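You operate a simulated robot arm through the tools that you are given. There is no shell and no other tool. Be economical: measure what you need, move in short steps, check, and stop when the job is done.

You run a simulated two-armed robot. Do the job below in one go: nothing can be reset, and whatever is moved stays where it is left.

Task
Pour 20 ml each of sample 62 into beakers 29 and 65.
Fine: stopper the bottle again where it stood. Set down upright: sample bottle.

It is judged by the outcome, as a careful person would: the job done as asked, and still so three seconds after it is handed in. It fails if anything else is knocked over, pushed out of place, dropped, spilled or broken. A push-on lid holds only when it is set on centred and level and pressed home; a screw cap is set on level and turned clockwise until tight.

Robot
Two 7-joint arms with two-finger parallel grippers on one trunk, on a base that drives. Base frame: it is fixed to the floor where the robot stands at the start and does not move with it; the origin is under the middle of the robot, x ahead of it, y to its left, z up. Units: cm, degrees, N and s.
The left shoulder is at the start at [7, 13.4, 122.6], the right one opposite. With the tool pointing down near the work surface each hand reaches from about 10 to 58 cm from the robot's upright axis, wherever it stands, measured 20 degrees to its own side. Places, roughly: bench by the pipettes [60, -10, 90]. Payload 1.57 kg a hand.
The TCP of each hand is the grasp point between the finger pads, 3 cm short of the fingertips. In the tool frame z runs along the fingers and y along their closing line. The gripper opens to 8 cm. The fingers are 1.7 cm wide and 1.2 cm thick; the gripper's body (4 by 8.2 cm) begins 8 cm behind the TCP.
Orientation is told as [roll, pitch, yaw] about the base's x, y, z axes, in that order, counted from this pose: with the fingers straight down and closing along the base's y, the tool's x points along the base's -x, its y along +y and its z along -z.

Tools
- The arms move only by the tool drive_tool. It takes "left_rows", "right_rows" or both (then of equal length, played together; a hand with none holds still); each is a list of rows, each a list of 6 numbers: the shift along the tool's x, y, z in units of 150 mm (1.0 is 150 mm), then the turn, a rotation vector about the tool's x, y, z in units of 180 degrees (1.0 is 180 degrees). In form: [[dx, dy, dz, wx, wy, wz], ...]. A call has 1 to 12 rows; each row is the pose to reach, as a shift and turn from the pose commanded when the call began, along the tool's axes at that moment. "left_gripper" and "right_gripper" are, for a hand that has rows, the closure, from 0 (fully open) to 1 (shut), set as the call begins (left out, the last holds). A call with a number of a shift or a turn outside -1 to 1 is refused whole. Rows are played at 5 a second. More than 5 cm and 8.6 degrees between two rows, or a gripper value outside its range, and nothing of the call is played. Where a pose cannot be reached the arm comes as near as it can. A force on the tool above 40 N (or 10 N above the force at the start of the call, whichever is more), or a blocked arm, ends the call early, and 0.2 s more pass. Each finger travels about 15.3 cm/s and halts on what it meets, pressing with about 27 N; the grip force reading is that of the motor and also rises with nothing between the fingers. The clock runs only during rows and for 0.2 s after the last one: add rows that repeat a pose to give the fingers time. The reply holds the time, the measured pose of the TCP, the force on the tool along the base axes, the opening and the grip force, in the units named above and with some noise, with the torque about the TCP (base axes, N m) and any sound that the robot's microphone picked up.
- Cameras (640 x 400 px; columns grow to the right, rows downward): "scene" is now at [12.41, 1.69, 145.22]; the picture's right is [0.17, -0.99, 0.00], its down [-0.67, -0.12, -0.73] and it looks along [0.72, 0.13, -0.68] (base axes); focal length 232 px, centre (320, 200). "left" rides on the left gripper at [7.2, 0.7, -12.2] in its tool frame; the picture's right is [-0.09, 1.00, 0.00], its down [-0.84, -0.08, -0.54] and it looks along [-0.54, -0.05, 0.84] (tool axes); focal length 238 px, centre (320, 200). "right" rides on the right gripper at [7.2, -0.7, -12.2] in its tool frame; the picture's right is [0.09, 1.00, 0.00], its down [-0.84, 0.08, -0.54] and it looks along [-0.54, 0.05, 0.84] (tool axes); focal length 238 px, centre (320, 200). There is no depth. A picture from a camera that has moved, and an enlarged one, comes with that camera's place and axes in the base frame and with its lens. The place of the scene camera against the robot may be out by one fixed shift of up to 1.8 cm in any direction.
- grab_frame(camera): a new picture of that camera. The clock stands still meanwhile.
- move_column(by): slides the trunk up (or, below 0, down) by that many cm; the arms and the scene camera ride with it, the base frame stays. It gives what a move gives, with no picture.
- roll_base(legs): drives the robot by 1 to 6 legs, each [ahead, left, turn to the left] in cm, cm and degrees, along the robot's own axes; the way and the turn of a leg run together, so that a leg with both is an arc; at most 150 cm and 180 degrees a leg. The arms and the cameras ride along, it lands a little off, and it stops where it bumps. It gives what a move gives.
- head_to(pan, tilt): turns the head with the scene camera to pan (to the left, within 86 degrees either way) and tilt (down, from -29 to 69), counted from straight ahead of the robot. It gives what a move gives.
- zoom(camera, box): a new picture of the part [left, top, right, bottom] of that camera's present view, enlarged. The clock stands still meanwhile.
- hand_in(): hands the job in; it is judged then, once.

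Work in short steps. Places have to be worked out from the pictures, the camera data and where the tool is seen: move nearer, look again, correct. Check each grasp and each placing, and mend what went wrong. You have 120 turns and 108 pictures in all, those below and enlarged ones among them. Open the grippers and draw the arms clear of the work before you hand the job in, unless the task says otherwise; then end with one line.

The tools are called after "Emit:" as a command line: name --argument value ..., lists and objects as JSON in quotes. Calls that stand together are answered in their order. drive_tool: Moves the arms, as the interface text tells. Its arguments: {"type":"object","properties":{"left_rows":{"type":"array","items":{"type":"array","items":{"type":"number"}}},"left_gripper":{"type":"number"},"right_rows":{"type":"array","items":{"type":"array","items":{"type":"number"}}},"right_gripper":{"type":"number"}},"required":[]} The other tools are called the same way: move_column (by) slides the trunk up or down; roll_base (legs) drives the base; head_to (pan, tilt) turns the head that bears the scene camera; grab_frame (camera) takes a picture; zoom (camera, box) takes an enlarged picture of a part of a camera's view; hand_in () hands the job in.

At the start:

```text
clock: 0.0
left_ee_pos: [38.21, 38.21, 123.75]
left_orientation: [0.0, 0.0, 0.0]
left_wrist_force: [1.2, 0.5, 0.0]
left_wrist_torque: [-0.02, -0.01, -0.02]
left_grip_width: 7.96
left_finger_force: 0.0
right_ee_pos: [32.58, -5.43, 127.87]
right_orientation: [0.1, 0.0, 0.0]
right_wrist_force: [-0.4, -0.1, -0.3]
right_wrist_torque: [0.0, 0.0, 0.02]
right_grip_width: 8.03
right_finger_force: 0.1
trunk travel left (down, up): [-80.0, 14.0]
robot x, y, heading: [-0.34, -0.12, 0.1]
head pan, tilt: [9.9, 42.7]
```

scene: 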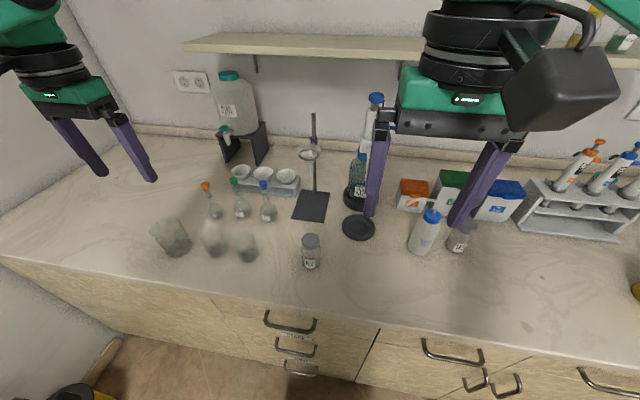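
right: 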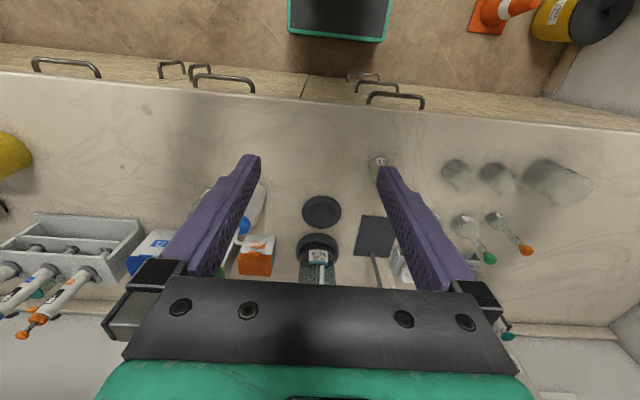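
left: 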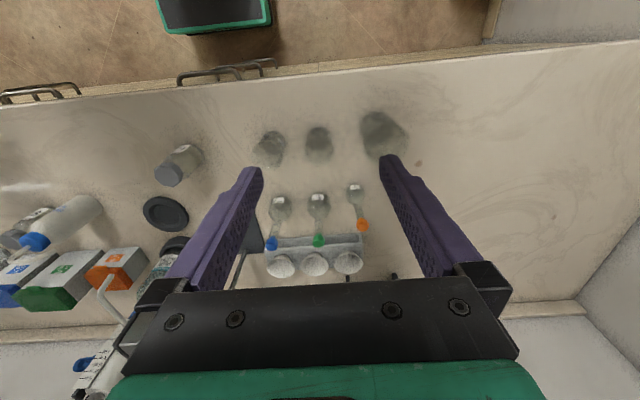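

The bench shows three blurred glass vessels on the left and a few bottles. I'll enlarge these to read labels.

Emit:
zoom --camera "scene" --box '[140, 170, 340, 290]'

Emit:
zoom --camera "scene" --box '[340, 140, 500, 270]'

Emit:
zoom --camera "left" --box '[130, 90, 430, 290]'

```text
3.20 times, centred on (240, 230) of scene
camera zoom: at [12.41, 1.69, 145.22], right [0.17, -0.99, 0.0], down [-0.67, -0.12, -0.73], along [0.72, 0.13, -0.68], focal length 742 px, centre (576, 104)
```

zoom: 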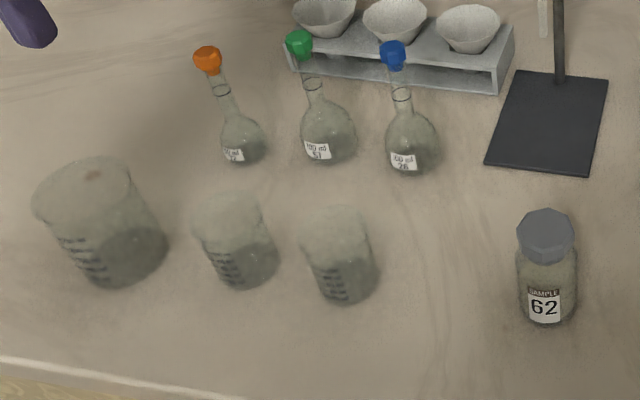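

```text
3.08 times, centred on (420, 205) of scene
camera zoom: at [12.41, 1.69, 145.22], right [0.17, -0.99, 0.0], down [-0.67, -0.12, -0.73], along [0.72, 0.13, -0.68], focal length 714 px, centre (12, 185)
```

zoom: 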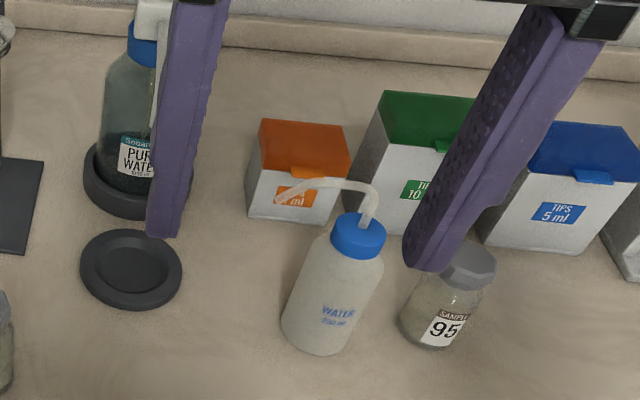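

```text
2.00 times, centred on (280, 190) of left
camera zoom: at [31.13, 38.79, 136.0], right [0.09, 1.0, 0.0], down [0.84, -0.08, 0.54], along [0.54, -0.05, -0.84], focal length 477 px, centre (400, 220)
```

zoom: 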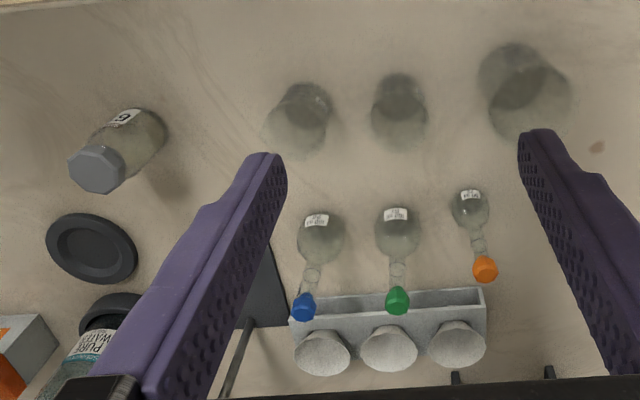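

Bottle 62 is found; beaker numbers are not readable yet. Zoom in more on the beakers from both cameras.

Emit:
zoom --camera "scene" --box '[145, 208, 265, 268]'

Emit:
zoom --camera "left" --box '[240, 100, 420, 180]'

```text
5.33 times, centred on (205, 238) of scene
camera zoom: at [12.41, 1.69, 145.22], right [0.17, -0.99, 0.0], down [-0.67, -0.12, -0.73], along [0.72, 0.13, -0.68], focal length 1237 px, centre (933, -3)
```

zoom: 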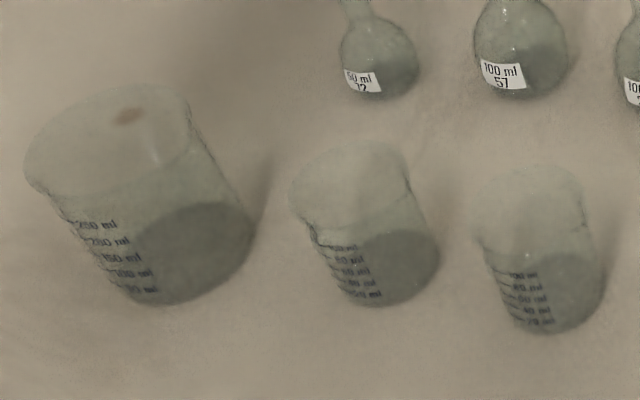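

```text
3.56 times, centred on (330, 140) of left
camera zoom: at [31.13, 38.79, 136.0], right [0.09, 1.0, 0.0], down [0.84, -0.08, 0.54], along [0.54, -0.05, -0.84], focal length 848 px, centre (284, 413)
```

zoom: 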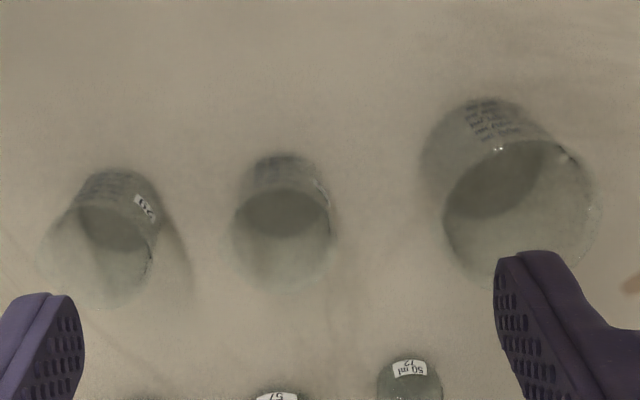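

Labels seem to sit on the beakers' +y side. I'll turn the left hand by -90° yaw and shift left so its camera looks along -y onto the beakers.

Emit:
drive_tool --left_rows '[[-0.02, 0.055, 0.04, 0, 0, 0.045], [-0.05, 0.11, 0.08, 0, 0, 0.09], [-0.07, 0.165, 0.12, 0, 0, 0.135], [-0.1, 0.22, 0.16, 0, 0, 0.18], [-0.12, 0.275, 0.2, 0, 0, 0.225], [-0.14, 0.33, 0.24, 0, 0, 0.27], [-0.17, 0.385, 0.28, 0, 0, 0.315], [-0.2, 0.44, 0.32, 0, 0, 0.36], [-0.22, 0.5, 0.36, 0, 0, 0.405], [-0.24, 0.55, 0.42, 0, 0, 0.45], [-0.267, 0.6, 0.5, 0, 0, 0.495], [-0.267, 0.6, 0.5, 0, 0, 0.5]]'

Emit:
grab_frame --camera "left"

```text
clock: 2.6
left_ee_pos: [42.29, 47.15, 116.18]
left_orientation: [0.1, 0.0, -90.0]
left_wrist_force: [0.0, 1.0, 0.0]
left_wrist_torque: [0.03, 0.0, 0.02]
left_grip_width: 8.0
left_finger_force: 0.1
right_ee_pos: [32.5, -5.47, 127.84]
right_orientation: [0.0, 0.0, 0.0]
right_wrist_force: [1.0, -0.7, -0.7]
right_wrist_torque: [0.01, -0.03, 0.0]
right_grip_width: 7.99
right_finger_force: 0.0
trunk travel left (down, up): [-80.0, 14.0]
robot x, y, heading: [-0.25, 0.26, 0.0]
head pan, tilt: [9.9, 42.7]
```

```text
99 pictures are left
camera left: at [42.95, 54.33, 128.44], right [1.0, -0.09, 0.0], down [-0.08, -0.84, 0.54], along [-0.05, -0.54, -0.84], focal length 238 px, centre (320, 200)
```

left: 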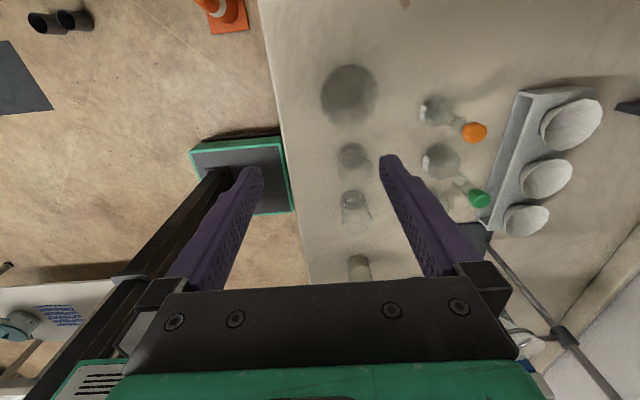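

Good vantage. Zoom on the three beakers.

Emit:
zoom --camera "left" --box '[300, 50, 420, 130]'

Emit:
zoom --camera "left" --box '[315, 135, 405, 235]'

```text
5.00 times, centred on (360, 90) of left
camera zoom: at [42.95, 54.33, 128.44], right [1.0, -0.09, 0.0], down [-0.08, -0.84, 0.54], along [-0.05, -0.54, -0.84], focal length 1192 px, centre (120, 750)
```

zoom: 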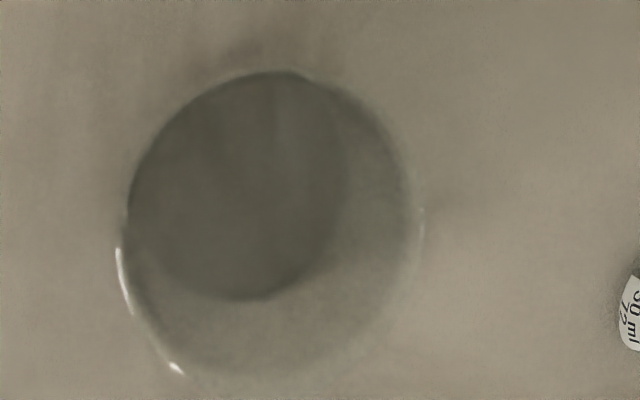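

```text
4.00 times, centred on (360, 185) of left
camera zoom: at [42.95, 54.33, 128.44], right [1.0, -0.09, 0.0], down [-0.08, -0.84, 0.54], along [-0.05, -0.54, -0.84], focal length 953 px, centre (160, 260)
```

zoom: 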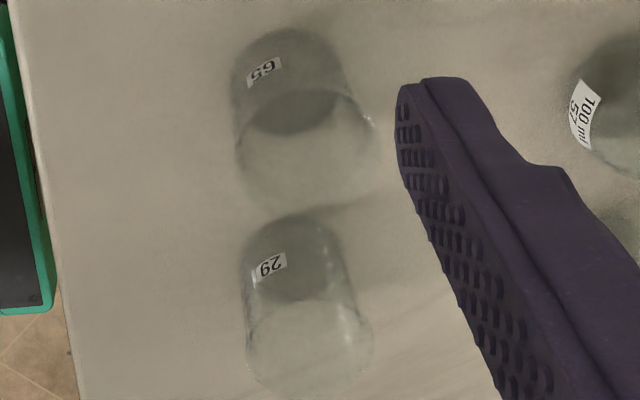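

Beaker 65 is the middle one (about y 38), 29 the right one (about y 29). Now a close look at bottle 62.

Emit:
zoom --camera "scene" --box '[280, 220, 345, 280]'

Emit:
zoom --camera "right" --box '[340, 140, 420, 190]'

```text
6.67 times, centred on (312, 250) of scene
camera zoom: at [12.39, 1.68, 145.22], right [0.17, -0.99, 0.0], down [-0.67, -0.12, -0.73], along [0.72, 0.13, -0.68], focal length 1546 px, centre (370, -133)
```

zoom: 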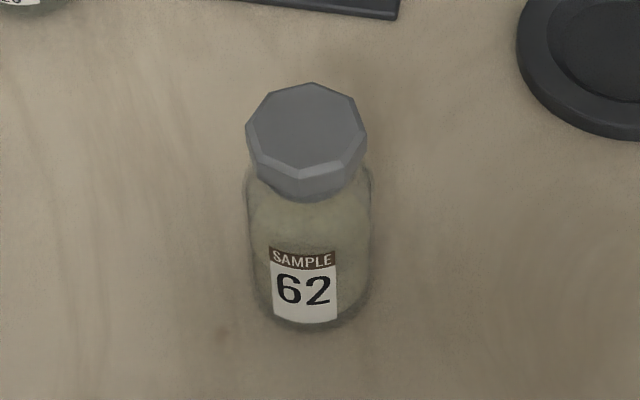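

```text
8.00 times, centred on (380, 165) of right
camera zoom: at [25.3, -6.26, 140.16], right [-0.09, 1.0, 0.0], down [0.84, 0.08, 0.54], along [0.54, 0.05, -0.84], focal length 1907 px, centre (-160, 480)
```

zoom: 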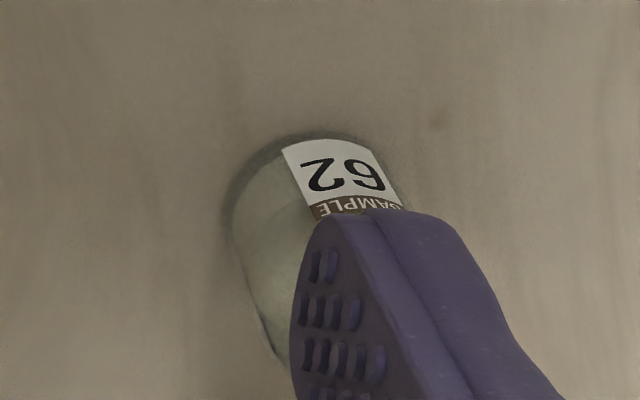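

Bottle 62 stands near [46.5, 9.5], about 5 cm wide and ~10 cm tall, with an octagonal cap. I plan to hold it with the left hand pointing forward (camera on top) and uncap with the right; first I turn the left hand on to yaw -180.

Emit:
drive_tool --left_rows '[[-0.08, -0.03, -0.02, 0, 0, 0.045], [-0.16, -0.06, -0.05, 0, 0, 0.09], [-0.24, -0.09, -0.07, 0, 0, 0.135], [-0.32, -0.12, -0.1, 0, 0, 0.18], [-0.4, -0.15, -0.12, 0, 0, 0.225], [-0.48, -0.18, -0.15, 0, 0, 0.27], [-0.56, -0.21, -0.17, 0, 0, 0.315], [-0.64, -0.24, -0.2, 0, 0, 0.36], [-0.72, -0.27, -0.23, 0, 0, 0.405], [-0.8, -0.3, -0.25, 0, 0, 0.45], [-0.88, -0.33, -0.27, 0, 0, 0.495], [-0.93, -0.33, -0.27, 0, 0, 0.5]]'

```text
clock: 5.2
left_ee_pos: [37.23, 33.12, 120.36]
left_orientation: [0.0, -0.1, 180.0]
left_wrist_force: [0.0, -1.0, -0.7]
left_wrist_torque: [-0.02, 0.03, -0.02]
left_grip_width: 8.0
left_finger_force: 0.0
right_ee_pos: [32.37, -5.64, 127.81]
right_orientation: [0.0, 0.0, -0.1]
right_wrist_force: [0.1, -0.6, -0.2]
right_wrist_torque: [0.0, 0.01, 0.02]
right_grip_width: 7.99
right_finger_force: 0.1
trunk travel left (down, up): [-80.0, 14.0]
robot x, y, heading: [0.39, -0.26, -0.1]
head pan, tilt: [9.9, 42.7]
```

Reached. Now pitch the tool up to point forward (+90° about tool y) while moving to y≈22.

Emit:
drive_tool --left_rows '[[0, 0.06, 0.03, 0, 0.045, 0], [0, 0.12, 0.06, 0, 0.09, 0], [0, 0.18, 0.09, 0, 0.135, 0], [0, 0.24, 0.12, 0, 0.18, 0], [0, 0.3, 0.15, 0, 0.225, 0], [0, 0.36, 0.18, 0, 0.27, 0], [0, 0.42, 0.21, 0, 0.315, 0], [0, 0.48, 0.24, 0, 0.36, 0], [0, 0.54, 0.27, 0, 0.405, 0], [0, 0.6, 0.3, 0, 0.45, 0], [0, 0.67, 0.33, 0, 0.495, 0], [0, 0.67, 0.33, 0, 0.5, 0]]'

Emit:
grab_frame --camera "scene"

Emit:
grab_frame --camera "left"

```text
clock: 7.8
left_ee_pos: [45.86, 22.73, 109.39]
left_orientation: [-1.8, 80.9, 179.6]
left_wrist_force: [0.5, -0.4, -0.2]
left_wrist_torque: [0.0, 0.0, 0.0]
left_grip_width: 7.97
left_finger_force: 0.1
left hand out of reach, approached as far as the arm can: row 4, 5, 6, 7, 8, 9, 10, 11, 12
right_ee_pos: [32.74, -5.47, 127.84]
right_orientation: [0.0, 0.1, 0.1]
right_wrist_force: [-0.4, 0.0, 0.5]
right_wrist_torque: [-0.02, 0.02, -0.02]
right_grip_width: 8.0
right_finger_force: 0.0
trunk travel left (down, up): [-80.0, 14.0]
robot x, y, heading: [0.19, 0.01, -0.2]
head pan, tilt: [9.9, 42.7]
```

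```text
94 pictures are left
camera scene: at [12.61, 1.72, 145.2], right [0.17, -0.99, 0.0], down [-0.67, -0.12, -0.73], along [0.72, 0.13, -0.68], focal length 232 px, centre (320, 200)
```

scene: 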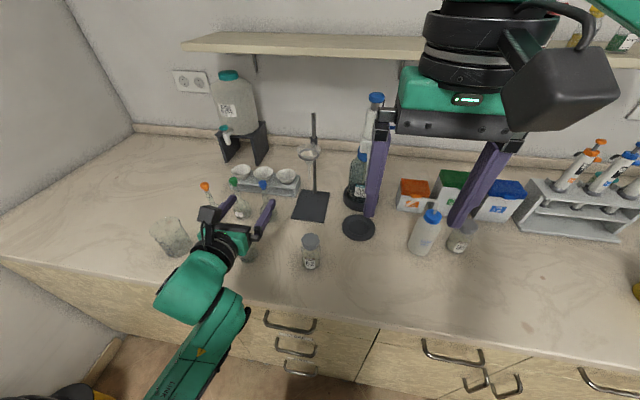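

```text
93 pictures are left
camera left: at [35.14, 21.72, 118.47], right [0.01, -1.0, -0.1], down [-0.67, 0.07, -0.74], along [0.74, 0.07, -0.66], focal length 238 px, centre (320, 200)
```

left: 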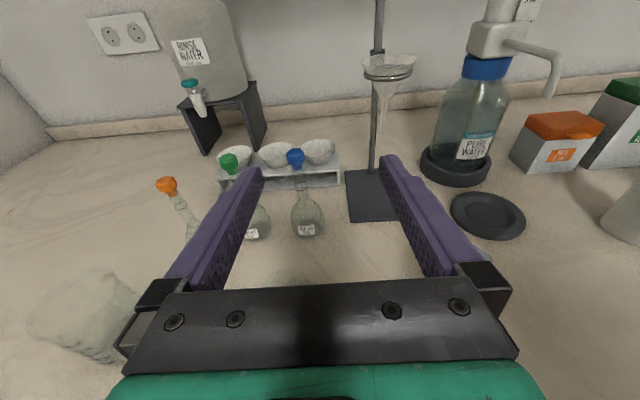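

The arm was too folded at x 37; the target x≈46 should be reachable. I move forward 8 cm at constant height to see where commanded pose stands.

Emit:
drive_tool --left_rows '[[0, 0, 0.2, 0, 0, 0], [0, 0, 0.4, 0, 0, 0], [0, 0, 0.55, 0, 0, 0], [0, 0, 0.55, 0, 0, 0]]'

```text
clock: 8.8
left_ee_pos: [53.59, 22.75, 108.34]
left_orientation: [-1.7, 81.1, 179.6]
left_wrist_force: [-0.2, -0.8, -0.1]
left_wrist_torque: [-0.02, 0.0, -0.01]
left_grip_width: 8.03
left_finger_force: 0.0
right_ee_pos: [32.53, -5.38, 127.85]
right_orientation: [0.0, 0.0, 0.0]
right_wrist_force: [-0.2, 0.2, 0.2]
right_wrist_torque: [-0.01, 0.0, 0.06]
right_grip_width: 8.0
right_finger_force: 0.0
trunk travel left (down, up): [-80.0, 14.0]
robot x, y, heading: [0.03, -0.04, 0.0]
head pan, tilt: [9.9, 42.7]
```

The commanded pose resets to what is reached. Now level the tool (+9°) and go sideways to above the bottle, [46.5, 9.7, 108].

Emit:
drive_tool --left_rows '[[-0.01, 0.15, -0.08, 0, 0.01, 0], [-0.02, 0.3, -0.16, 0, 0.02, 0], [-0.035, 0.45, -0.24, 0, 0.03, 0], [-0.05, 0.6, -0.32, 0, 0.04, 0], [-0.06, 0.75, -0.4, 0, 0.05, 0], [-0.07, 0.87, -0.46, 0, 0.05, 0], [-0.07, 0.87, -0.46, 0, 0.05, 0]]'

Emit:
grab_frame --camera "left"

```text
clock: 10.4
left_ee_pos: [46.69, 9.21, 108.38]
left_orientation: [-109.3, 89.7, 72.1]
left_wrist_force: [0.0, 0.0, -0.3]
left_wrist_torque: [0.0, -0.02, -0.01]
left_grip_width: 8.01
left_finger_force: 0.0
right_ee_pos: [32.5, -5.47, 127.76]
right_orientation: [0.0, 0.0, 0.0]
right_wrist_force: [0.9, -0.1, 0.3]
right_wrist_torque: [0.03, 0.04, 0.06]
right_grip_width: 8.01
right_finger_force: 0.1
trunk travel left (down, up): [-80.0, 14.0]
robot x, y, heading: [0.24, -0.03, 0.0]
head pan, tilt: [9.9, 42.7]
```

```text
92 pictures are left
camera left: at [34.78, 8.25, 115.61], right [0.02, -0.99, -0.1], down [-0.54, 0.07, -0.84], along [0.84, 0.07, -0.54], focal length 238 px, centre (320, 200)
```

left: 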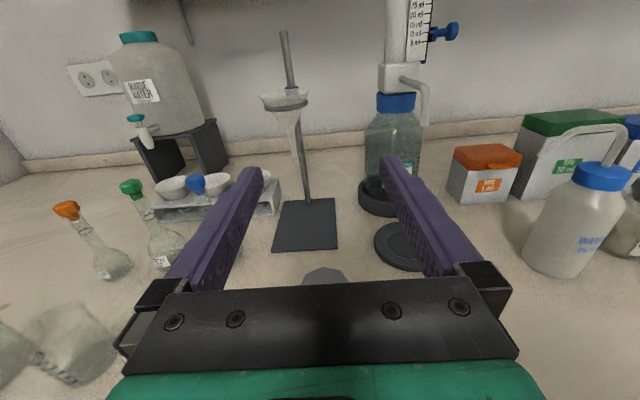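

Level and centred on the cap. I tilt 15° down for forearm clearance over the bench and lower to z≈101 first, then look.

Emit:
drive_tool --left_rows '[[-0.1, 0, 0, 0, -0.03, 0], [-0.2, 0, 0, 0, -0.06, 0], [-0.3, -0.01, 0, 0, -0.083, 0], [-0.4, -0.02, 0, 0, -0.083, 0], [-0.5, -0.02, 0, 0, -0.083, 0], [-0.5, -0.02, 0, 0, -0.083, 0]]'

Emit:
grab_frame --camera "left"

Emit:
zoom --camera "scene" --box '[220, 200, 380, 300]'

```text
clock: 11.8
left_ee_pos: [46.9, 9.49, 100.81]
left_orientation: [-1.2, 75.1, -179.8]
left_wrist_force: [0.2, 0.0, -0.4]
left_wrist_torque: [0.01, 0.04, -0.02]
left_grip_width: 8.0
left_finger_force: 0.1
right_ee_pos: [32.42, -5.46, 127.87]
right_orientation: [0.0, 0.1, 0.1]
right_wrist_force: [0.0, 0.0, 1.0]
right_wrist_torque: [-0.01, 0.03, -0.02]
right_grip_width: 8.01
right_finger_force: 0.0
trunk travel left (down, up): [-80.0, 14.0]
robot x, y, heading: [0.27, -0.11, -0.1]
head pan, tilt: [9.9, 42.7]
```

```text
91 pictures are left
camera left: at [37.12, 8.58, 110.92], right [0.0, -1.0, -0.09], down [-0.74, 0.06, -0.67], along [0.67, 0.07, -0.74], focal length 238 px, centre (320, 200)
```

left: 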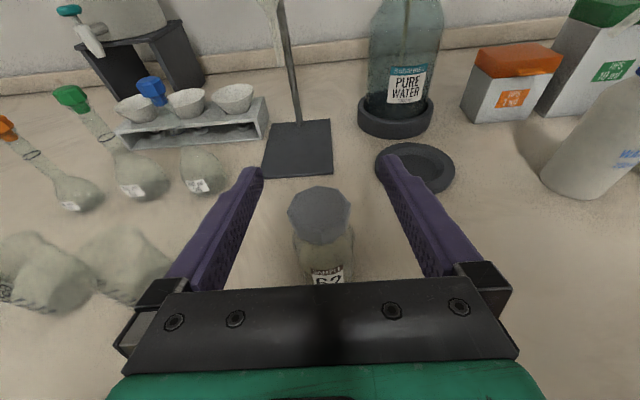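

```text
4.00 times, centred on (300, 250) of scene
camera zoom: at [12.4, 1.67, 145.22], right [0.17, -0.99, 0.0], down [-0.67, -0.12, -0.73], along [0.72, 0.13, -0.68], focal length 928 px, centre (400, 0)
```

zoom: 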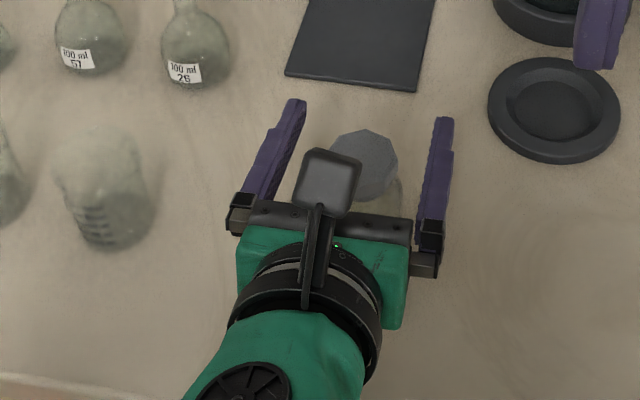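

Cap centre at about [47.2, 9.7], nicely between the fingers, top near z≈99. Lower straight down to z≈94 around the body.

Emit:
drive_tool --left_rows '[[-0.11, -0.005, 0.033, 0, 0, 0], [-0.22, -0.01, 0.065, 0, 0, 0], [-0.33, -0.01, 0.1, 0, 0, 0], [-0.434, -0.01, 0.13, 0, 0, 0], [-0.434, -0.01, 0.13, 0, 0, 0]]'

Emit:
grab_frame --camera "left"

```text
clock: 13.0
left_ee_pos: [46.93, 9.73, 94.15]
left_orientation: [-1.0, 75.2, -179.7]
left_wrist_force: [0.5, 0.0, -0.7]
left_wrist_torque: [0.01, 0.03, 0.0]
left_grip_width: 8.01
left_finger_force: 0.0
right_ee_pos: [32.4, -5.52, 127.86]
right_orientation: [0.0, 0.1, 0.0]
right_wrist_force: [0.0, 0.2, -0.1]
right_wrist_torque: [-0.04, 0.02, -0.02]
right_grip_width: 7.99
right_finger_force: 0.1
trunk travel left (down, up): [-80.0, 14.0]
robot x, y, heading: [0.17, -0.19, -0.1]
head pan, tilt: [9.9, 42.7]
```

```text
89 pictures are left
camera left: at [37.27, 8.8, 104.22], right [0.0, -1.0, -0.09], down [-0.74, 0.06, -0.67], along [0.67, 0.07, -0.74], focal length 238 px, centre (320, 200)
```

left: 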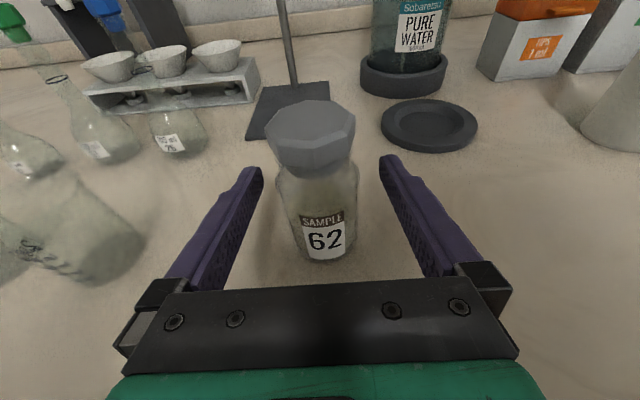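

Triangulating gives cap top centre ≈[48.0, 9.85, 98.0], body ~4.8 cm wide. Move 0.8 cm forward, then close on the body.

Emit:
drive_tool --left_rows '[[0.014, -0.007, 0.052, 0, 0, 0], [0.014, -0.007, 0.052, 0, 0, 0]]'

Emit:
drive_tool --left_rows '[[0, 0, 0, 0, 0, 0], [0, 0, 0, 0, 0, 0], [0, 0, 0, 0, 0, 0]]' --left_gripper 1.0

Emit:
grab_frame --camera "left"

```text
clock: 13.6
left_ee_pos: [47.87, 9.96, 94.11]
left_orientation: [-0.9, 75.1, -179.7]
left_wrist_force: [0.1, 0.4, -0.3]
left_wrist_torque: [-0.01, 0.02, 0.01]
left_grip_width: 8.01
left_finger_force: 0.1
right_ee_pos: [32.53, -5.54, 127.8]
right_orientation: [-0.1, 0.0, 0.0]
right_wrist_force: [0.2, -1.0, -0.7]
right_wrist_torque: [-0.04, 0.02, 0.01]
right_grip_width: 7.97
right_finger_force: 0.0
trunk travel left (down, up): [-80.0, 14.0]
robot x, y, heading: [-0.22, 0.19, 0.0]
head pan, tilt: [9.9, 42.7]
```

```text
clock: 14.4
left_ee_pos: [47.83, 9.86, 94.16]
left_orientation: [-1.1, 75.1, -179.6]
left_wrist_force: [1.3, 0.2, 1.5]
left_wrist_torque: [-0.08, -0.07, -0.02]
left_grip_width: 5.03
left_finger_force: 26.7
right_ee_pos: [32.5, -5.39, 127.78]
right_orientation: [0.0, -0.1, 0.0]
right_wrist_force: [0.0, 0.5, 0.2]
right_wrist_torque: [-0.01, 0.03, -0.01]
right_grip_width: 7.98
right_finger_force: 0.0
trunk travel left (down, up): [-80.0, 14.0]
robot x, y, heading: [-0.22, 0.19, -0.0]
head pan, tilt: [9.9, 42.7]
```

```text
88 pictures are left
camera left: at [38.08, 8.89, 104.24], right [0.0, -1.0, -0.09], down [-0.74, 0.06, -0.67], along [0.67, 0.07, -0.74], focal length 238 px, centre (320, 200)
```

left: 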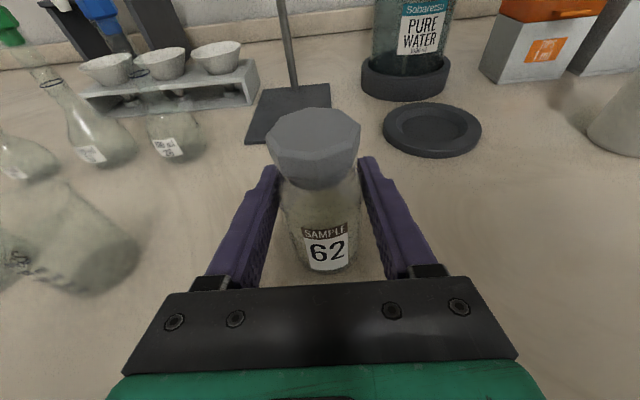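

Bottle held, 5.03 cm wide. Zoom on the cap to see its shape and facet alignment.

Emit:
zoom --camera "left" --box '[250, 90, 380, 190]'

```text
4.00 times, centred on (315, 140) of left
camera zoom: at [38.08, 8.89, 104.24], right [0.0, -1.0, -0.09], down [-0.74, 0.06, -0.67], along [0.67, 0.07, -0.74], focal length 953 px, centre (340, 440)
```

zoom: 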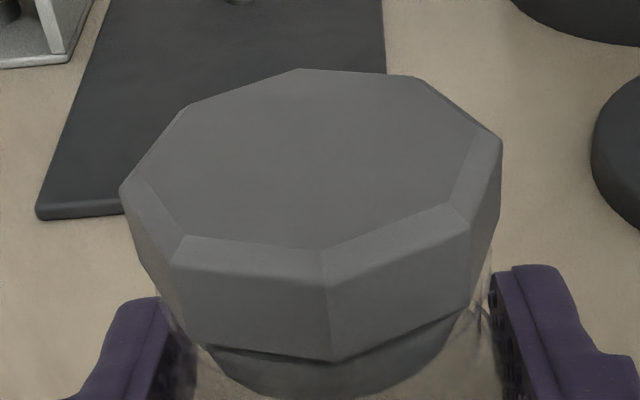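

The cap is an octagonal push-on style stopper head; its flats lie about 17° off the axes. I bring the right hand above it with yaw +72.5° so it grips flat-to-flat, with cameras clear of each other.

Emit:
drive_tool --right_rows '[[-0.1, 0.1, 0, 0, 0, -0.045], [-0.2, 0.2, 0.05, 0, 0, -0.09], [-0.3, 0.3, 0.1, 0, 0, -0.135], [-0.4, 0.4, 0.2, 0, 0, -0.18], [-0.5, 0.5, 0.3, 0, 0, -0.225], [-0.6, 0.6, 0.4, 0, 0, -0.27], [-0.7, 0.7, 0.5, 0, 0, -0.315], [-0.8, 0.8, 0.6, 0, 0, -0.36], [-0.9, 0.9, 0.7, 0, 0, -0.403], [-1.0, 1.0, 0.8, 0, 0, -0.403], [-1.0, 1.0, 0.8, 0, 0, -0.403]]'

Emit:
grab_frame --camera "right"

Emit:
grab_frame --camera "left"

```text
clock: 16.8
left_ee_pos: [47.78, 9.83, 94.04]
left_orientation: [-1.4, 75.1, -179.9]
left_wrist_force: [-0.3, 1.2, 2.0]
left_wrist_torque: [0.01, 0.01, 0.03]
left_grip_width: 5.04
left_finger_force: 27.0
right_ee_pos: [34.66, 7.05, 116.83]
right_orientation: [-0.2, -0.3, 70.2]
right_wrist_force: [0.2, -0.9, 0.3]
right_wrist_torque: [0.03, 0.06, 0.02]
right_grip_width: 7.99
right_finger_force: 0.1
right hand out of reach, approached as far as the arm can: row 7, 8, 9, 10, 11
trunk travel left (down, up): [-80.0, 14.0]
robot x, y, heading: [-0.01, 0.0, 0.0]
head pan, tilt: [9.9, 42.7]
```

```text
86 pictures are left
camera right: at [32.65, -0.01, 129.14], right [-0.97, 0.25, 0.0], down [0.21, 0.81, 0.55], along [0.14, 0.53, -0.84], focal length 238 px, centre (320, 200)
```

right: 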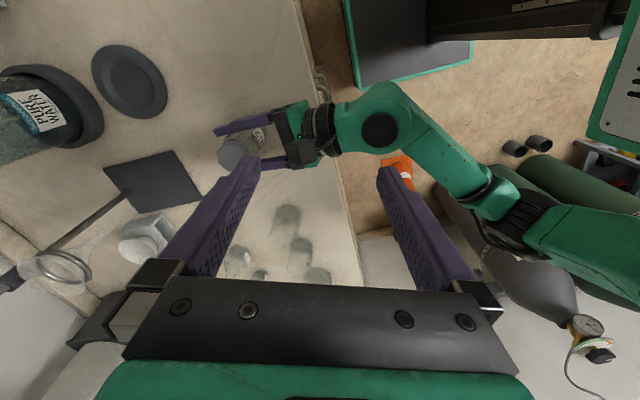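

```text
85 pictures are left
camera left: at [38.07, 8.88, 104.24], right [0.0, -1.0, -0.09], down [-0.74, 0.06, -0.67], along [0.67, 0.07, -0.74], focal length 238 px, centre (320, 200)
```

left: 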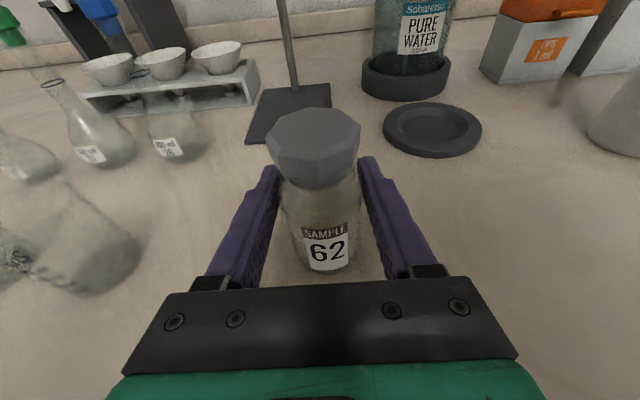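

The right arm can't extend at that yaw. I switch to yaw ≈-17.5° (also flat-to-flat) and go for [48, 9.8, 117].

Emit:
drive_tool --right_rows '[[0, 0, 0, 0, 0, 0.045], [-0.02, -0.04, 0, 0, 0, 0.09], [-0.06, -0.1, 0, 0, 0, 0.135], [-0.11, -0.18, 0, 0, 0, 0.18], [-0.16, -0.26, 0, 0, 0, 0.225], [-0.21, -0.34, 0, 0, 0, 0.27], [-0.26, -0.42, 0, 0, 0, 0.315], [-0.31, -0.5, 0, 0, 0, 0.36], [-0.36, -0.58, 0, 0, 0, 0.405], [-0.42, -0.68, 0, 0, 0, 0.45], [-0.477, -0.77, 0, 0, 0, 0.487], [-0.477, -0.77, 0, 0, 0, 0.487]]'

Emit:
grab_frame --camera "right"

```text
clock: 19.4
left_ee_pos: [47.83, 9.9, 94.13]
left_orientation: [-1.2, 75.1, -179.9]
left_wrist_force: [-1.3, 2.2, 3.0]
left_wrist_torque: [0.0, 0.0, 0.02]
left_grip_width: 5.07
left_finger_force: 26.8
right_ee_pos: [47.51, 10.79, 117.54]
right_orientation: [-0.1, -0.2, -15.1]
right_wrist_force: [-0.8, -0.9, -0.1]
right_wrist_torque: [0.01, 0.02, 0.03]
right_grip_width: 8.02
right_finger_force: 0.1
trunk travel left (down, up): [-80.0, 14.0]
robot x, y, heading: [0.07, -0.32, 0.1]
head pan, tilt: [9.9, 42.7]
```

```text
84 pictures are left
camera right: at [40.37, 11.87, 129.83], right [0.17, 0.98, 0.0], down [0.83, -0.15, 0.54], along [0.53, -0.09, -0.84], focal length 238 px, centre (320, 200)
```

right: 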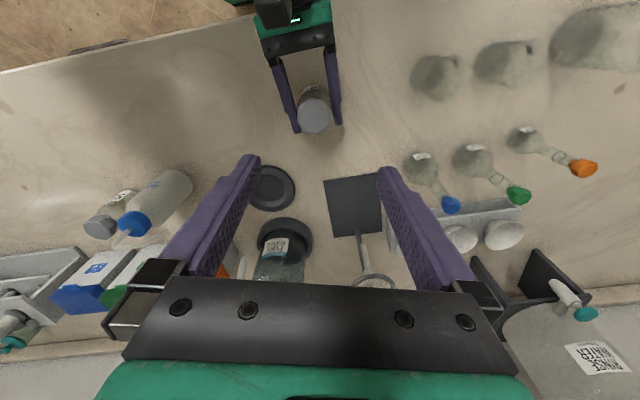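

Cap seen at ≈[47.7, 9.9]. Lower to z≈105 with the xy correction and recheck.

Emit:
drive_tool --right_rows '[[-0.02, -0.03, 0.2, 0, 0, 0.007], [-0.035, -0.053, 0.4, 0, 0, 0.013], [-0.035, -0.053, 0.6, 0, 0, 0.013], [-0.035, -0.053, 0.833, 0, 0, 0.013], [-0.035, -0.053, 0.833, 0, 0, 0.013]]'

Emit:
grab_frame --camera "right"

Emit:
grab_frame --camera "left"

```text
clock: 20.6
left_ee_pos: [47.79, 9.79, 94.06]
left_orientation: [-1.1, 75.2, -179.8]
left_wrist_force: [-0.7, -0.3, 2.1]
left_wrist_torque: [-0.06, -0.02, 0.01]
left_grip_width: 5.07
left_finger_force: 27.2
right_ee_pos: [47.93, 9.62, 104.68]
right_orientation: [0.0, 0.0, -17.5]
right_wrist_force: [0.0, 0.0, -0.3]
right_wrist_torque: [-0.02, 0.0, -0.02]
right_grip_width: 8.0
right_finger_force: 0.1
trunk travel left (down, up): [-80.0, 14.0]
robot x, y, heading: [0.17, 0.06, -0.1]
head pan, tilt: [9.9, 42.7]
```

```text
83 pictures are left
camera right: at [40.84, 10.99, 117.06], right [0.21, 0.98, 0.0], down [0.82, -0.18, 0.54], along [0.53, -0.11, -0.84], focal length 238 px, centre (320, 200)
```

right: 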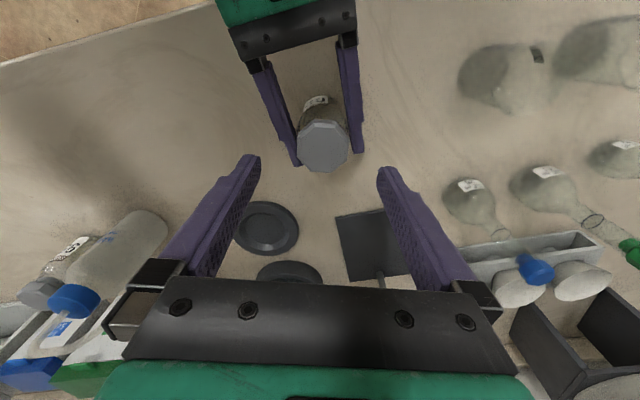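

```text
82 pictures are left
camera left: at [38.08, 8.88, 104.23], right [0.0, -1.0, -0.09], down [-0.74, 0.06, -0.67], along [0.67, 0.07, -0.74], focal length 238 px, centre (320, 200)
```

left: 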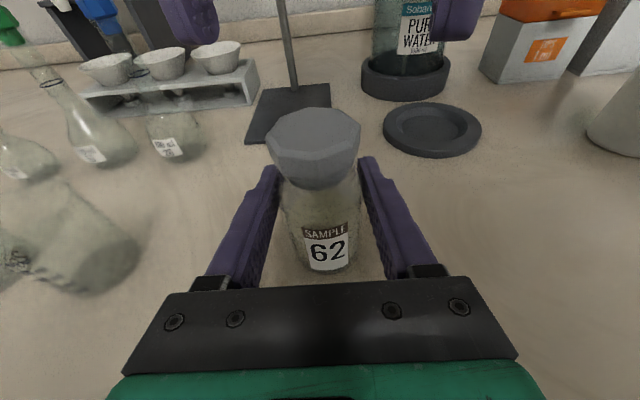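

Flats align with the fingers; cap at ≈[47.7, 9.95]. Lower to TCP z≈99.4 with fingertips beside the cap, then close.

Emit:
drive_tool --right_rows '[[0.019, 0.015, 0.1, 0, 0, 0], [0.019, 0.015, 0.2, 0, 0, 0], [0.019, 0.015, 0.3, 0, 0, 0], [0.019, 0.015, 0.353, 0, 0, 0], [0.019, 0.015, 0.353, 0, 0, 0]]'

Emit:
grab_frame --camera "left"

Emit:
zoom --camera "right" --box '[220, 80, 420, 205]'

```text
clock: 21.8
left_ee_pos: [47.83, 9.82, 94.17]
left_orientation: [-1.1, 75.2, -179.8]
left_wrist_force: [0.8, -0.5, 1.9]
left_wrist_torque: [-0.18, -0.07, 0.02]
left_grip_width: 5.04
left_finger_force: 27.1
right_ee_pos: [47.85, 10.12, 99.52]
right_orientation: [0.1, 0.1, -17.5]
right_wrist_force: [-0.5, -0.5, 0.7]
right_wrist_torque: [0.03, -0.04, -0.01]
right_grip_width: 8.0
right_finger_force: 0.1
trunk travel left (down, up): [-80.0, 14.0]
robot x, y, heading: [-0.14, -0.01, -0.2]
head pan, tilt: [9.9, 42.7]
```

```text
81 pictures are left
camera left: at [38.07, 8.89, 104.23], right [0.0, -1.0, -0.09], down [-0.74, 0.06, -0.67], along [0.67, 0.07, -0.74], focal length 238 px, centre (320, 200)
```

left: 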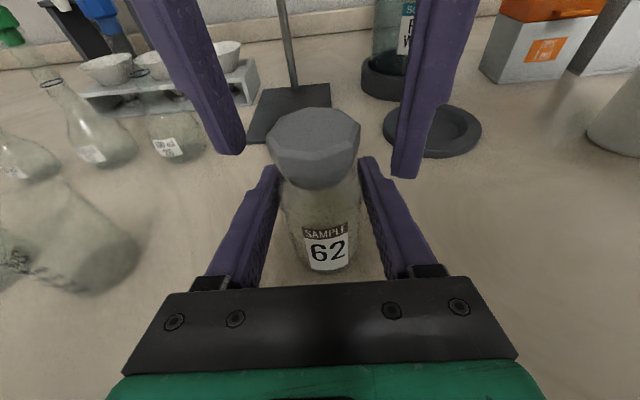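

```text
3.20 times, centred on (320, 142) of right
camera zoom: at [40.66, 11.55, 111.83], right [0.21, 0.98, 0.0], down [0.82, -0.18, 0.54], along [0.53, -0.11, -0.84], focal length 763 px, centre (320, 384)
```

zoom: 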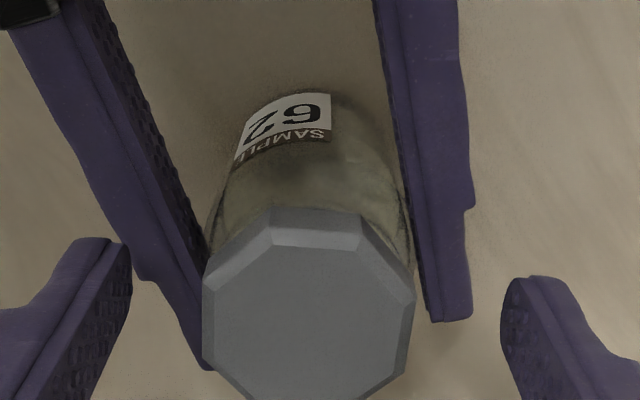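

The cap is centred between the right fingertips. Close the right gripper.

Emit:
drive_tool --right_rows '[[0.006, -0.01, 0, 0, 0, 0], [0.006, -0.01, 0, 0, 0, 0], [0.006, -0.01, 0, 0, 0, 0], [0.006, -0.01, 0, 0, 0, 0]]' --right_gripper 1.0

Emit:
zoom --camera "left" --box '[220, 60, 420, 185]'

```text
clock: 22.8
left_ee_pos: [47.82, 9.89, 94.22]
left_orientation: [-1.0, 75.2, -179.7]
left_wrist_force: [-1.0, 6.5, 4.8]
left_wrist_torque: [-0.15, 0.0, -0.08]
left_grip_width: 5.04
left_finger_force: 26.5
right_ee_pos: [47.57, 9.96, 99.53]
right_orientation: [0.0, 0.0, -17.5]
right_wrist_force: [-0.2, -4.3, -1.6]
right_wrist_torque: [-0.15, -0.04, 0.07]
right_grip_width: 4.07
right_finger_force: 26.9
trunk travel left (down, up): [-80.0, 14.0]
robot x, y, heading: [-0.29, -0.04, 0.2]
head pan, tilt: [9.9, 42.7]
heard: snap
```

```text
3.20 times, centred on (320, 122) of left
camera zoom: at [38.08, 8.93, 104.23], right [0.0, -1.0, -0.09], down [-0.74, 0.06, -0.67], along [0.67, 0.07, -0.74], focal length 763 px, centre (320, 448)
```

zoom: 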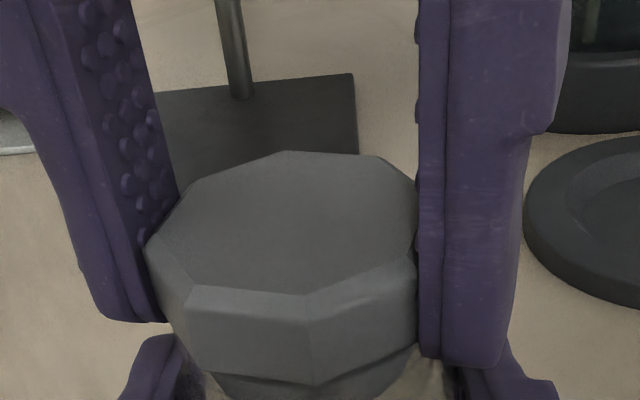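

Cap gripped at 4.07 cm; a "snap" was heard, probably the push-on lid. Pull straight up in small steps.

Emit:
drive_tool --right_rows '[[0, 0, -0.02, 0, 0, 0], [0, 0, -0.04, 0, 0, 0], [0, 0, -0.06, 0, 0, 0], [0, 0, -0.08, 0, 0, 0], [0, 0, -0.1, 0, 0, 0], [0, 0, -0.12, 0, 0, 0], [0, 0, -0.14, 0, 0, 0]]'

Emit:
grab_frame --camera "left"

```text
clock: 24.4
left_ee_pos: [47.84, 9.76, 94.08]
left_orientation: [-1.1, 75.2, -179.9]
left_wrist_force: [-0.1, 0.0, 3.0]
left_wrist_torque: [-0.08, 0.03, -0.03]
left_grip_width: 5.03
left_finger_force: 27.3
right_ee_pos: [47.54, 10.2, 101.81]
right_orientation: [0.0, -0.1, -17.5]
right_wrist_force: [-0.1, -0.1, -0.3]
right_wrist_torque: [0.02, 0.0, 0.0]
right_grip_width: 4.02
right_finger_force: 27.4
trunk travel left (down, up): [-80.0, 14.0]
robot x, y, heading: [0.03, -0.08, 0.0]
head pan, tilt: [9.9, 42.7]
```

```text
78 pictures are left
camera left: at [38.05, 8.87, 104.23], right [0.0, -1.0, -0.09], down [-0.74, 0.06, -0.67], along [0.67, 0.07, -0.74], focal length 238 px, centre (320, 200)
```

left: 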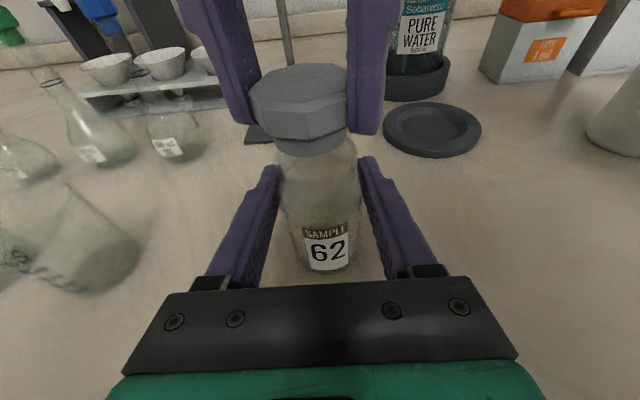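

The stopper came off cleanly. Raise it further and draw the right hand away to the right.

Emit:
drive_tool --right_rows '[[0, 0, -0.15, 0, 0, 0], [0, 0, -0.3, 0, 0, 0], [0, 0, -0.5, 0, 0, 0], [0.1, -0.15, -0.7, 0, 0, 0], [0.2, -0.4, -0.8, 0, 0, 0], [0.3, -0.65, -0.85, 0, 0, 0], [0.4, -0.9, -0.85, 0, 0, 0], [0.4, -1.0, -0.85, 0, 0, 0]]'

Emit:
grab_frame --camera "left"

Emit:
grab_frame --camera "scene"

```text
clock: 26.2
left_ee_pos: [47.8, 9.82, 94.07]
left_orientation: [-1.1, 75.1, -179.8]
left_wrist_force: [-1.5, -0.6, 1.1]
left_wrist_torque: [-0.13, 0.04, -0.01]
left_grip_width: 5.03
left_finger_force: 27.3
right_ee_pos: [37.18, -2.57, 114.62]
right_orientation: [0.1, 0.0, -17.5]
right_wrist_force: [-0.4, -0.7, 0.8]
right_wrist_torque: [0.0, 0.03, -0.02]
right_grip_width: 4.04
right_finger_force: 26.7
trunk travel left (down, up): [-80.0, 14.0]
robot x, y, heading: [-0.05, -0.32, -0.3]
head pan, tilt: [9.9, 42.7]
```

```text
77 pictures are left
camera left: at [38.04, 8.84, 104.23], right [0.0, -1.0, -0.09], down [-0.74, 0.06, -0.67], along [0.67, 0.07, -0.74], focal length 238 px, centre (320, 200)
```

left: 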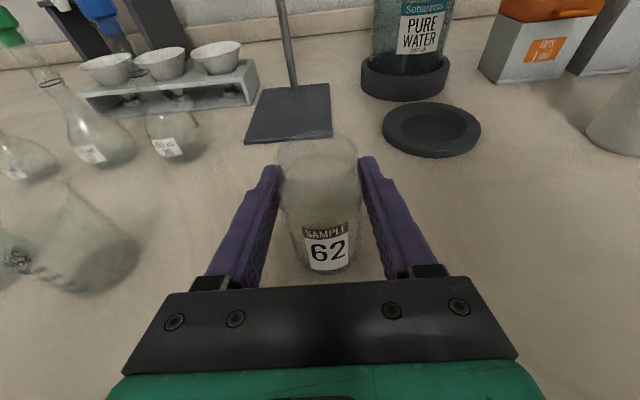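

```text
76 pictures are left
camera scene: at [12.35, 1.64, 145.23], right [0.17, -0.99, 0.0], down [-0.67, -0.12, -0.73], along [0.72, 0.13, -0.68], focal length 232 px, centre (320, 200)
```

scene: 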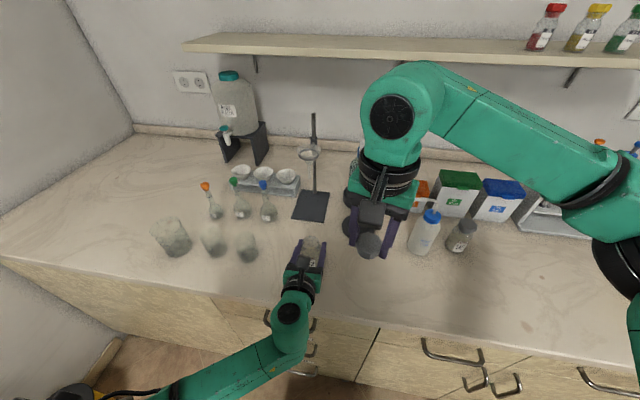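

Zoom on the open bottle to see liquid level and mouth.

Emit:
zoom --camera "left" --box '[260, 110, 380, 280]'

Emit:
zoom --camera "scene" --box '[285, 220, 345, 275]'

```text
2.35 times, centred on (320, 195) of left
camera zoom: at [38.04, 8.84, 104.23], right [0.0, -1.0, -0.09], down [-0.74, 0.06, -0.67], along [0.67, 0.07, -0.74], focal length 561 px, centre (320, 212)
```

zoom: 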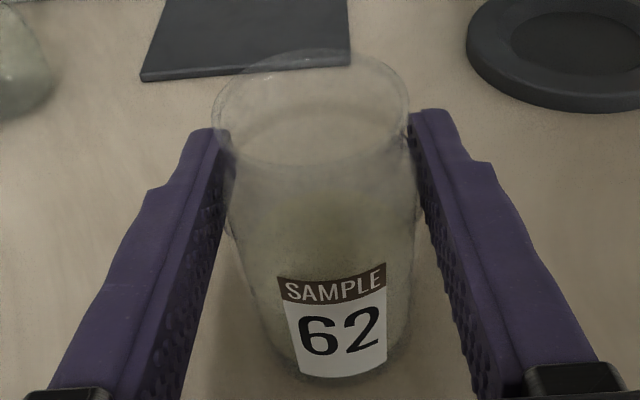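

```text
7.27 times, centred on (315, 248) of scene
camera zoom: at [12.35, 1.64, 145.23], right [0.17, -0.99, 0.0], down [-0.67, -0.12, -0.73], along [0.72, 0.13, -0.68], focal length 1687 px, centre (356, -146)
```

zoom: 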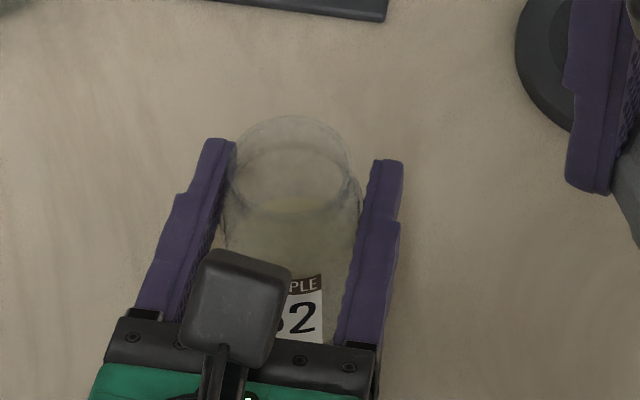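

It's a wide-mouth jar: rim near z 96.8, mouth radius ~2.1. Lift it gently to z≈106 and carry to y≈17 to view the beakers.

Emit:
drive_tool --left_rows '[[0.05, 0, -0.013, 0, 0, 0], [0.13, 0, -0.035, 0, 0, 0], [0.23, 0, -0.062, 0, 0, 0], [0.33, 0, -0.088, 0, 0, 0], [0.43, 0, -0.115, 0, 0, 0], [0.53, 0, -0.142, 0, 0, 0], [0.63, -0.05, -0.169, 0, 0, 0], [0.71, -0.14, -0.19, 0, 0, 0], [0.76, -0.25, -0.204, 0, 0, 0], [0.773, -0.36, -0.207, 0, 0, 0], [0.773, -0.45, -0.207, 0, 0, 0], [0.773, -0.48, -0.207, 0, 0, 0]]'

Emit:
grab_frame --camera "left"

Emit:
zoom --camera "scene" --box '[140, 190, 340, 315]'

```text
clock: 28.8
left_ee_pos: [47.59, 16.99, 106.11]
left_orientation: [-1.0, 75.1, -179.8]
left_wrist_force: [0.4, 0.4, -1.5]
left_wrist_torque: [-0.01, -0.02, 0.03]
left_grip_width: 5.03
left_finger_force: 27.0
right_ee_pos: [37.27, -2.48, 114.55]
right_orientation: [0.0, 0.0, -17.5]
right_wrist_force: [-0.2, 0.2, -0.3]
right_wrist_torque: [0.0, -0.01, -0.03]
right_grip_width: 4.05
right_finger_force: 27.0
trunk travel left (down, up): [-80.0, 14.0]
robot x, y, heading: [-0.26, 0.03, -0.2]
head pan, tilt: [9.9, 42.7]
```

```text
73 pictures are left
camera left: at [37.87, 15.98, 116.21], right [0.0, -1.0, -0.09], down [-0.74, 0.06, -0.67], along [0.67, 0.07, -0.74], focal length 238 px, centre (320, 200)
```

left: 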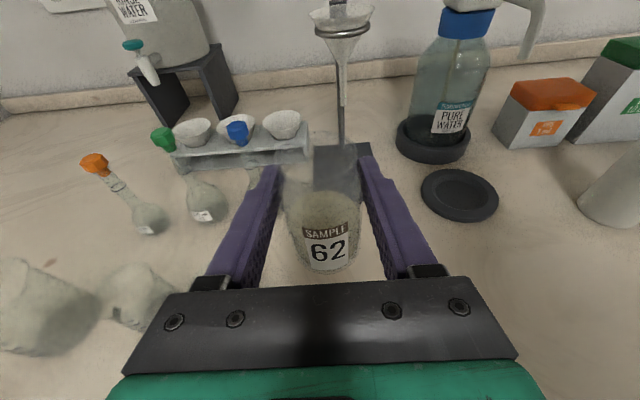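

```text
3.20 times, centred on (240, 252) of scene
camera zoom: at [12.43, 1.69, 145.22], right [0.17, -0.99, 0.0], down [-0.67, -0.12, -0.73], along [0.72, 0.13, -0.68], focal length 742 px, centre (576, 32)
```

zoom: 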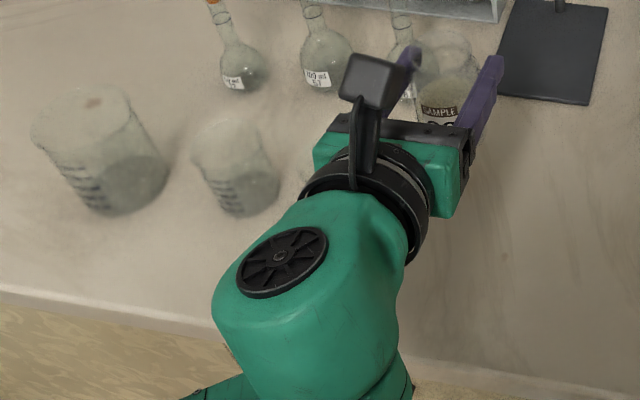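

Bottle is securely held. Now I swing the right hand (holding the stopper) to a pose whose camera watches the beakers from the right, [35, 4, 118], yaw ~58°.

Emit:
drive_tool --right_rows '[[0.02, 0.03, -0.02, 0, 0, -0.042], [0.05, 0.06, -0.04, 0, 0, -0.084], [0.07, 0.1, -0.06, 0, 0, -0.126], [0.1, 0.13, -0.08, 0, 0, -0.168], [0.12, 0.17, -0.1, 0, 0, -0.21], [0.15, 0.2, -0.12, 0, 0, -0.252], [0.17, 0.24, -0.14, 0, 0, -0.294], [0.2, 0.27, -0.16, 0, 0, -0.336], [0.22, 0.3, -0.18, 0, 0, -0.378], [0.247, 0.34, -0.2, 0, 0, -0.417], [0.247, 0.34, -0.2, 0, 0, -0.417]]'

Emit:
grab_frame --camera "right"

```text
clock: 31.2
left_ee_pos: [47.7, 16.91, 106.19]
left_orientation: [-1.2, 75.0, -179.8]
left_wrist_force: [-0.4, -0.4, -1.0]
left_wrist_torque: [0.03, 0.02, 0.0]
left_grip_width: 5.04
left_finger_force: 26.8
right_ee_pos: [35.25, 3.53, 117.52]
right_orientation: [-0.1, -0.1, 57.7]
right_wrist_force: [0.1, -1.1, -0.1]
right_wrist_torque: [0.01, -0.01, -0.02]
right_grip_width: 4.01
right_finger_force: 26.5
trunk travel left (down, up): [-80.0, 14.0]
robot x, y, heading: [-0.4, 0.08, 0.2]
head pan, tilt: [9.9, 42.7]
```

```text
71 pictures are left
camera right: at [32.03, -3.04, 129.82], right [-0.89, 0.45, 0.0], down [0.38, 0.75, 0.54], along [0.25, 0.48, -0.84], focal length 238 px, centre (320, 200)
```

right: 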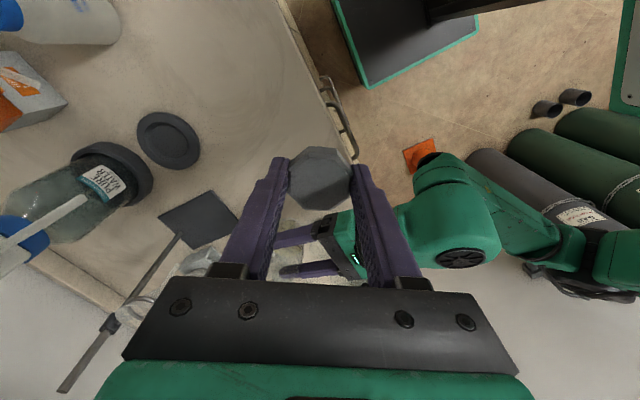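

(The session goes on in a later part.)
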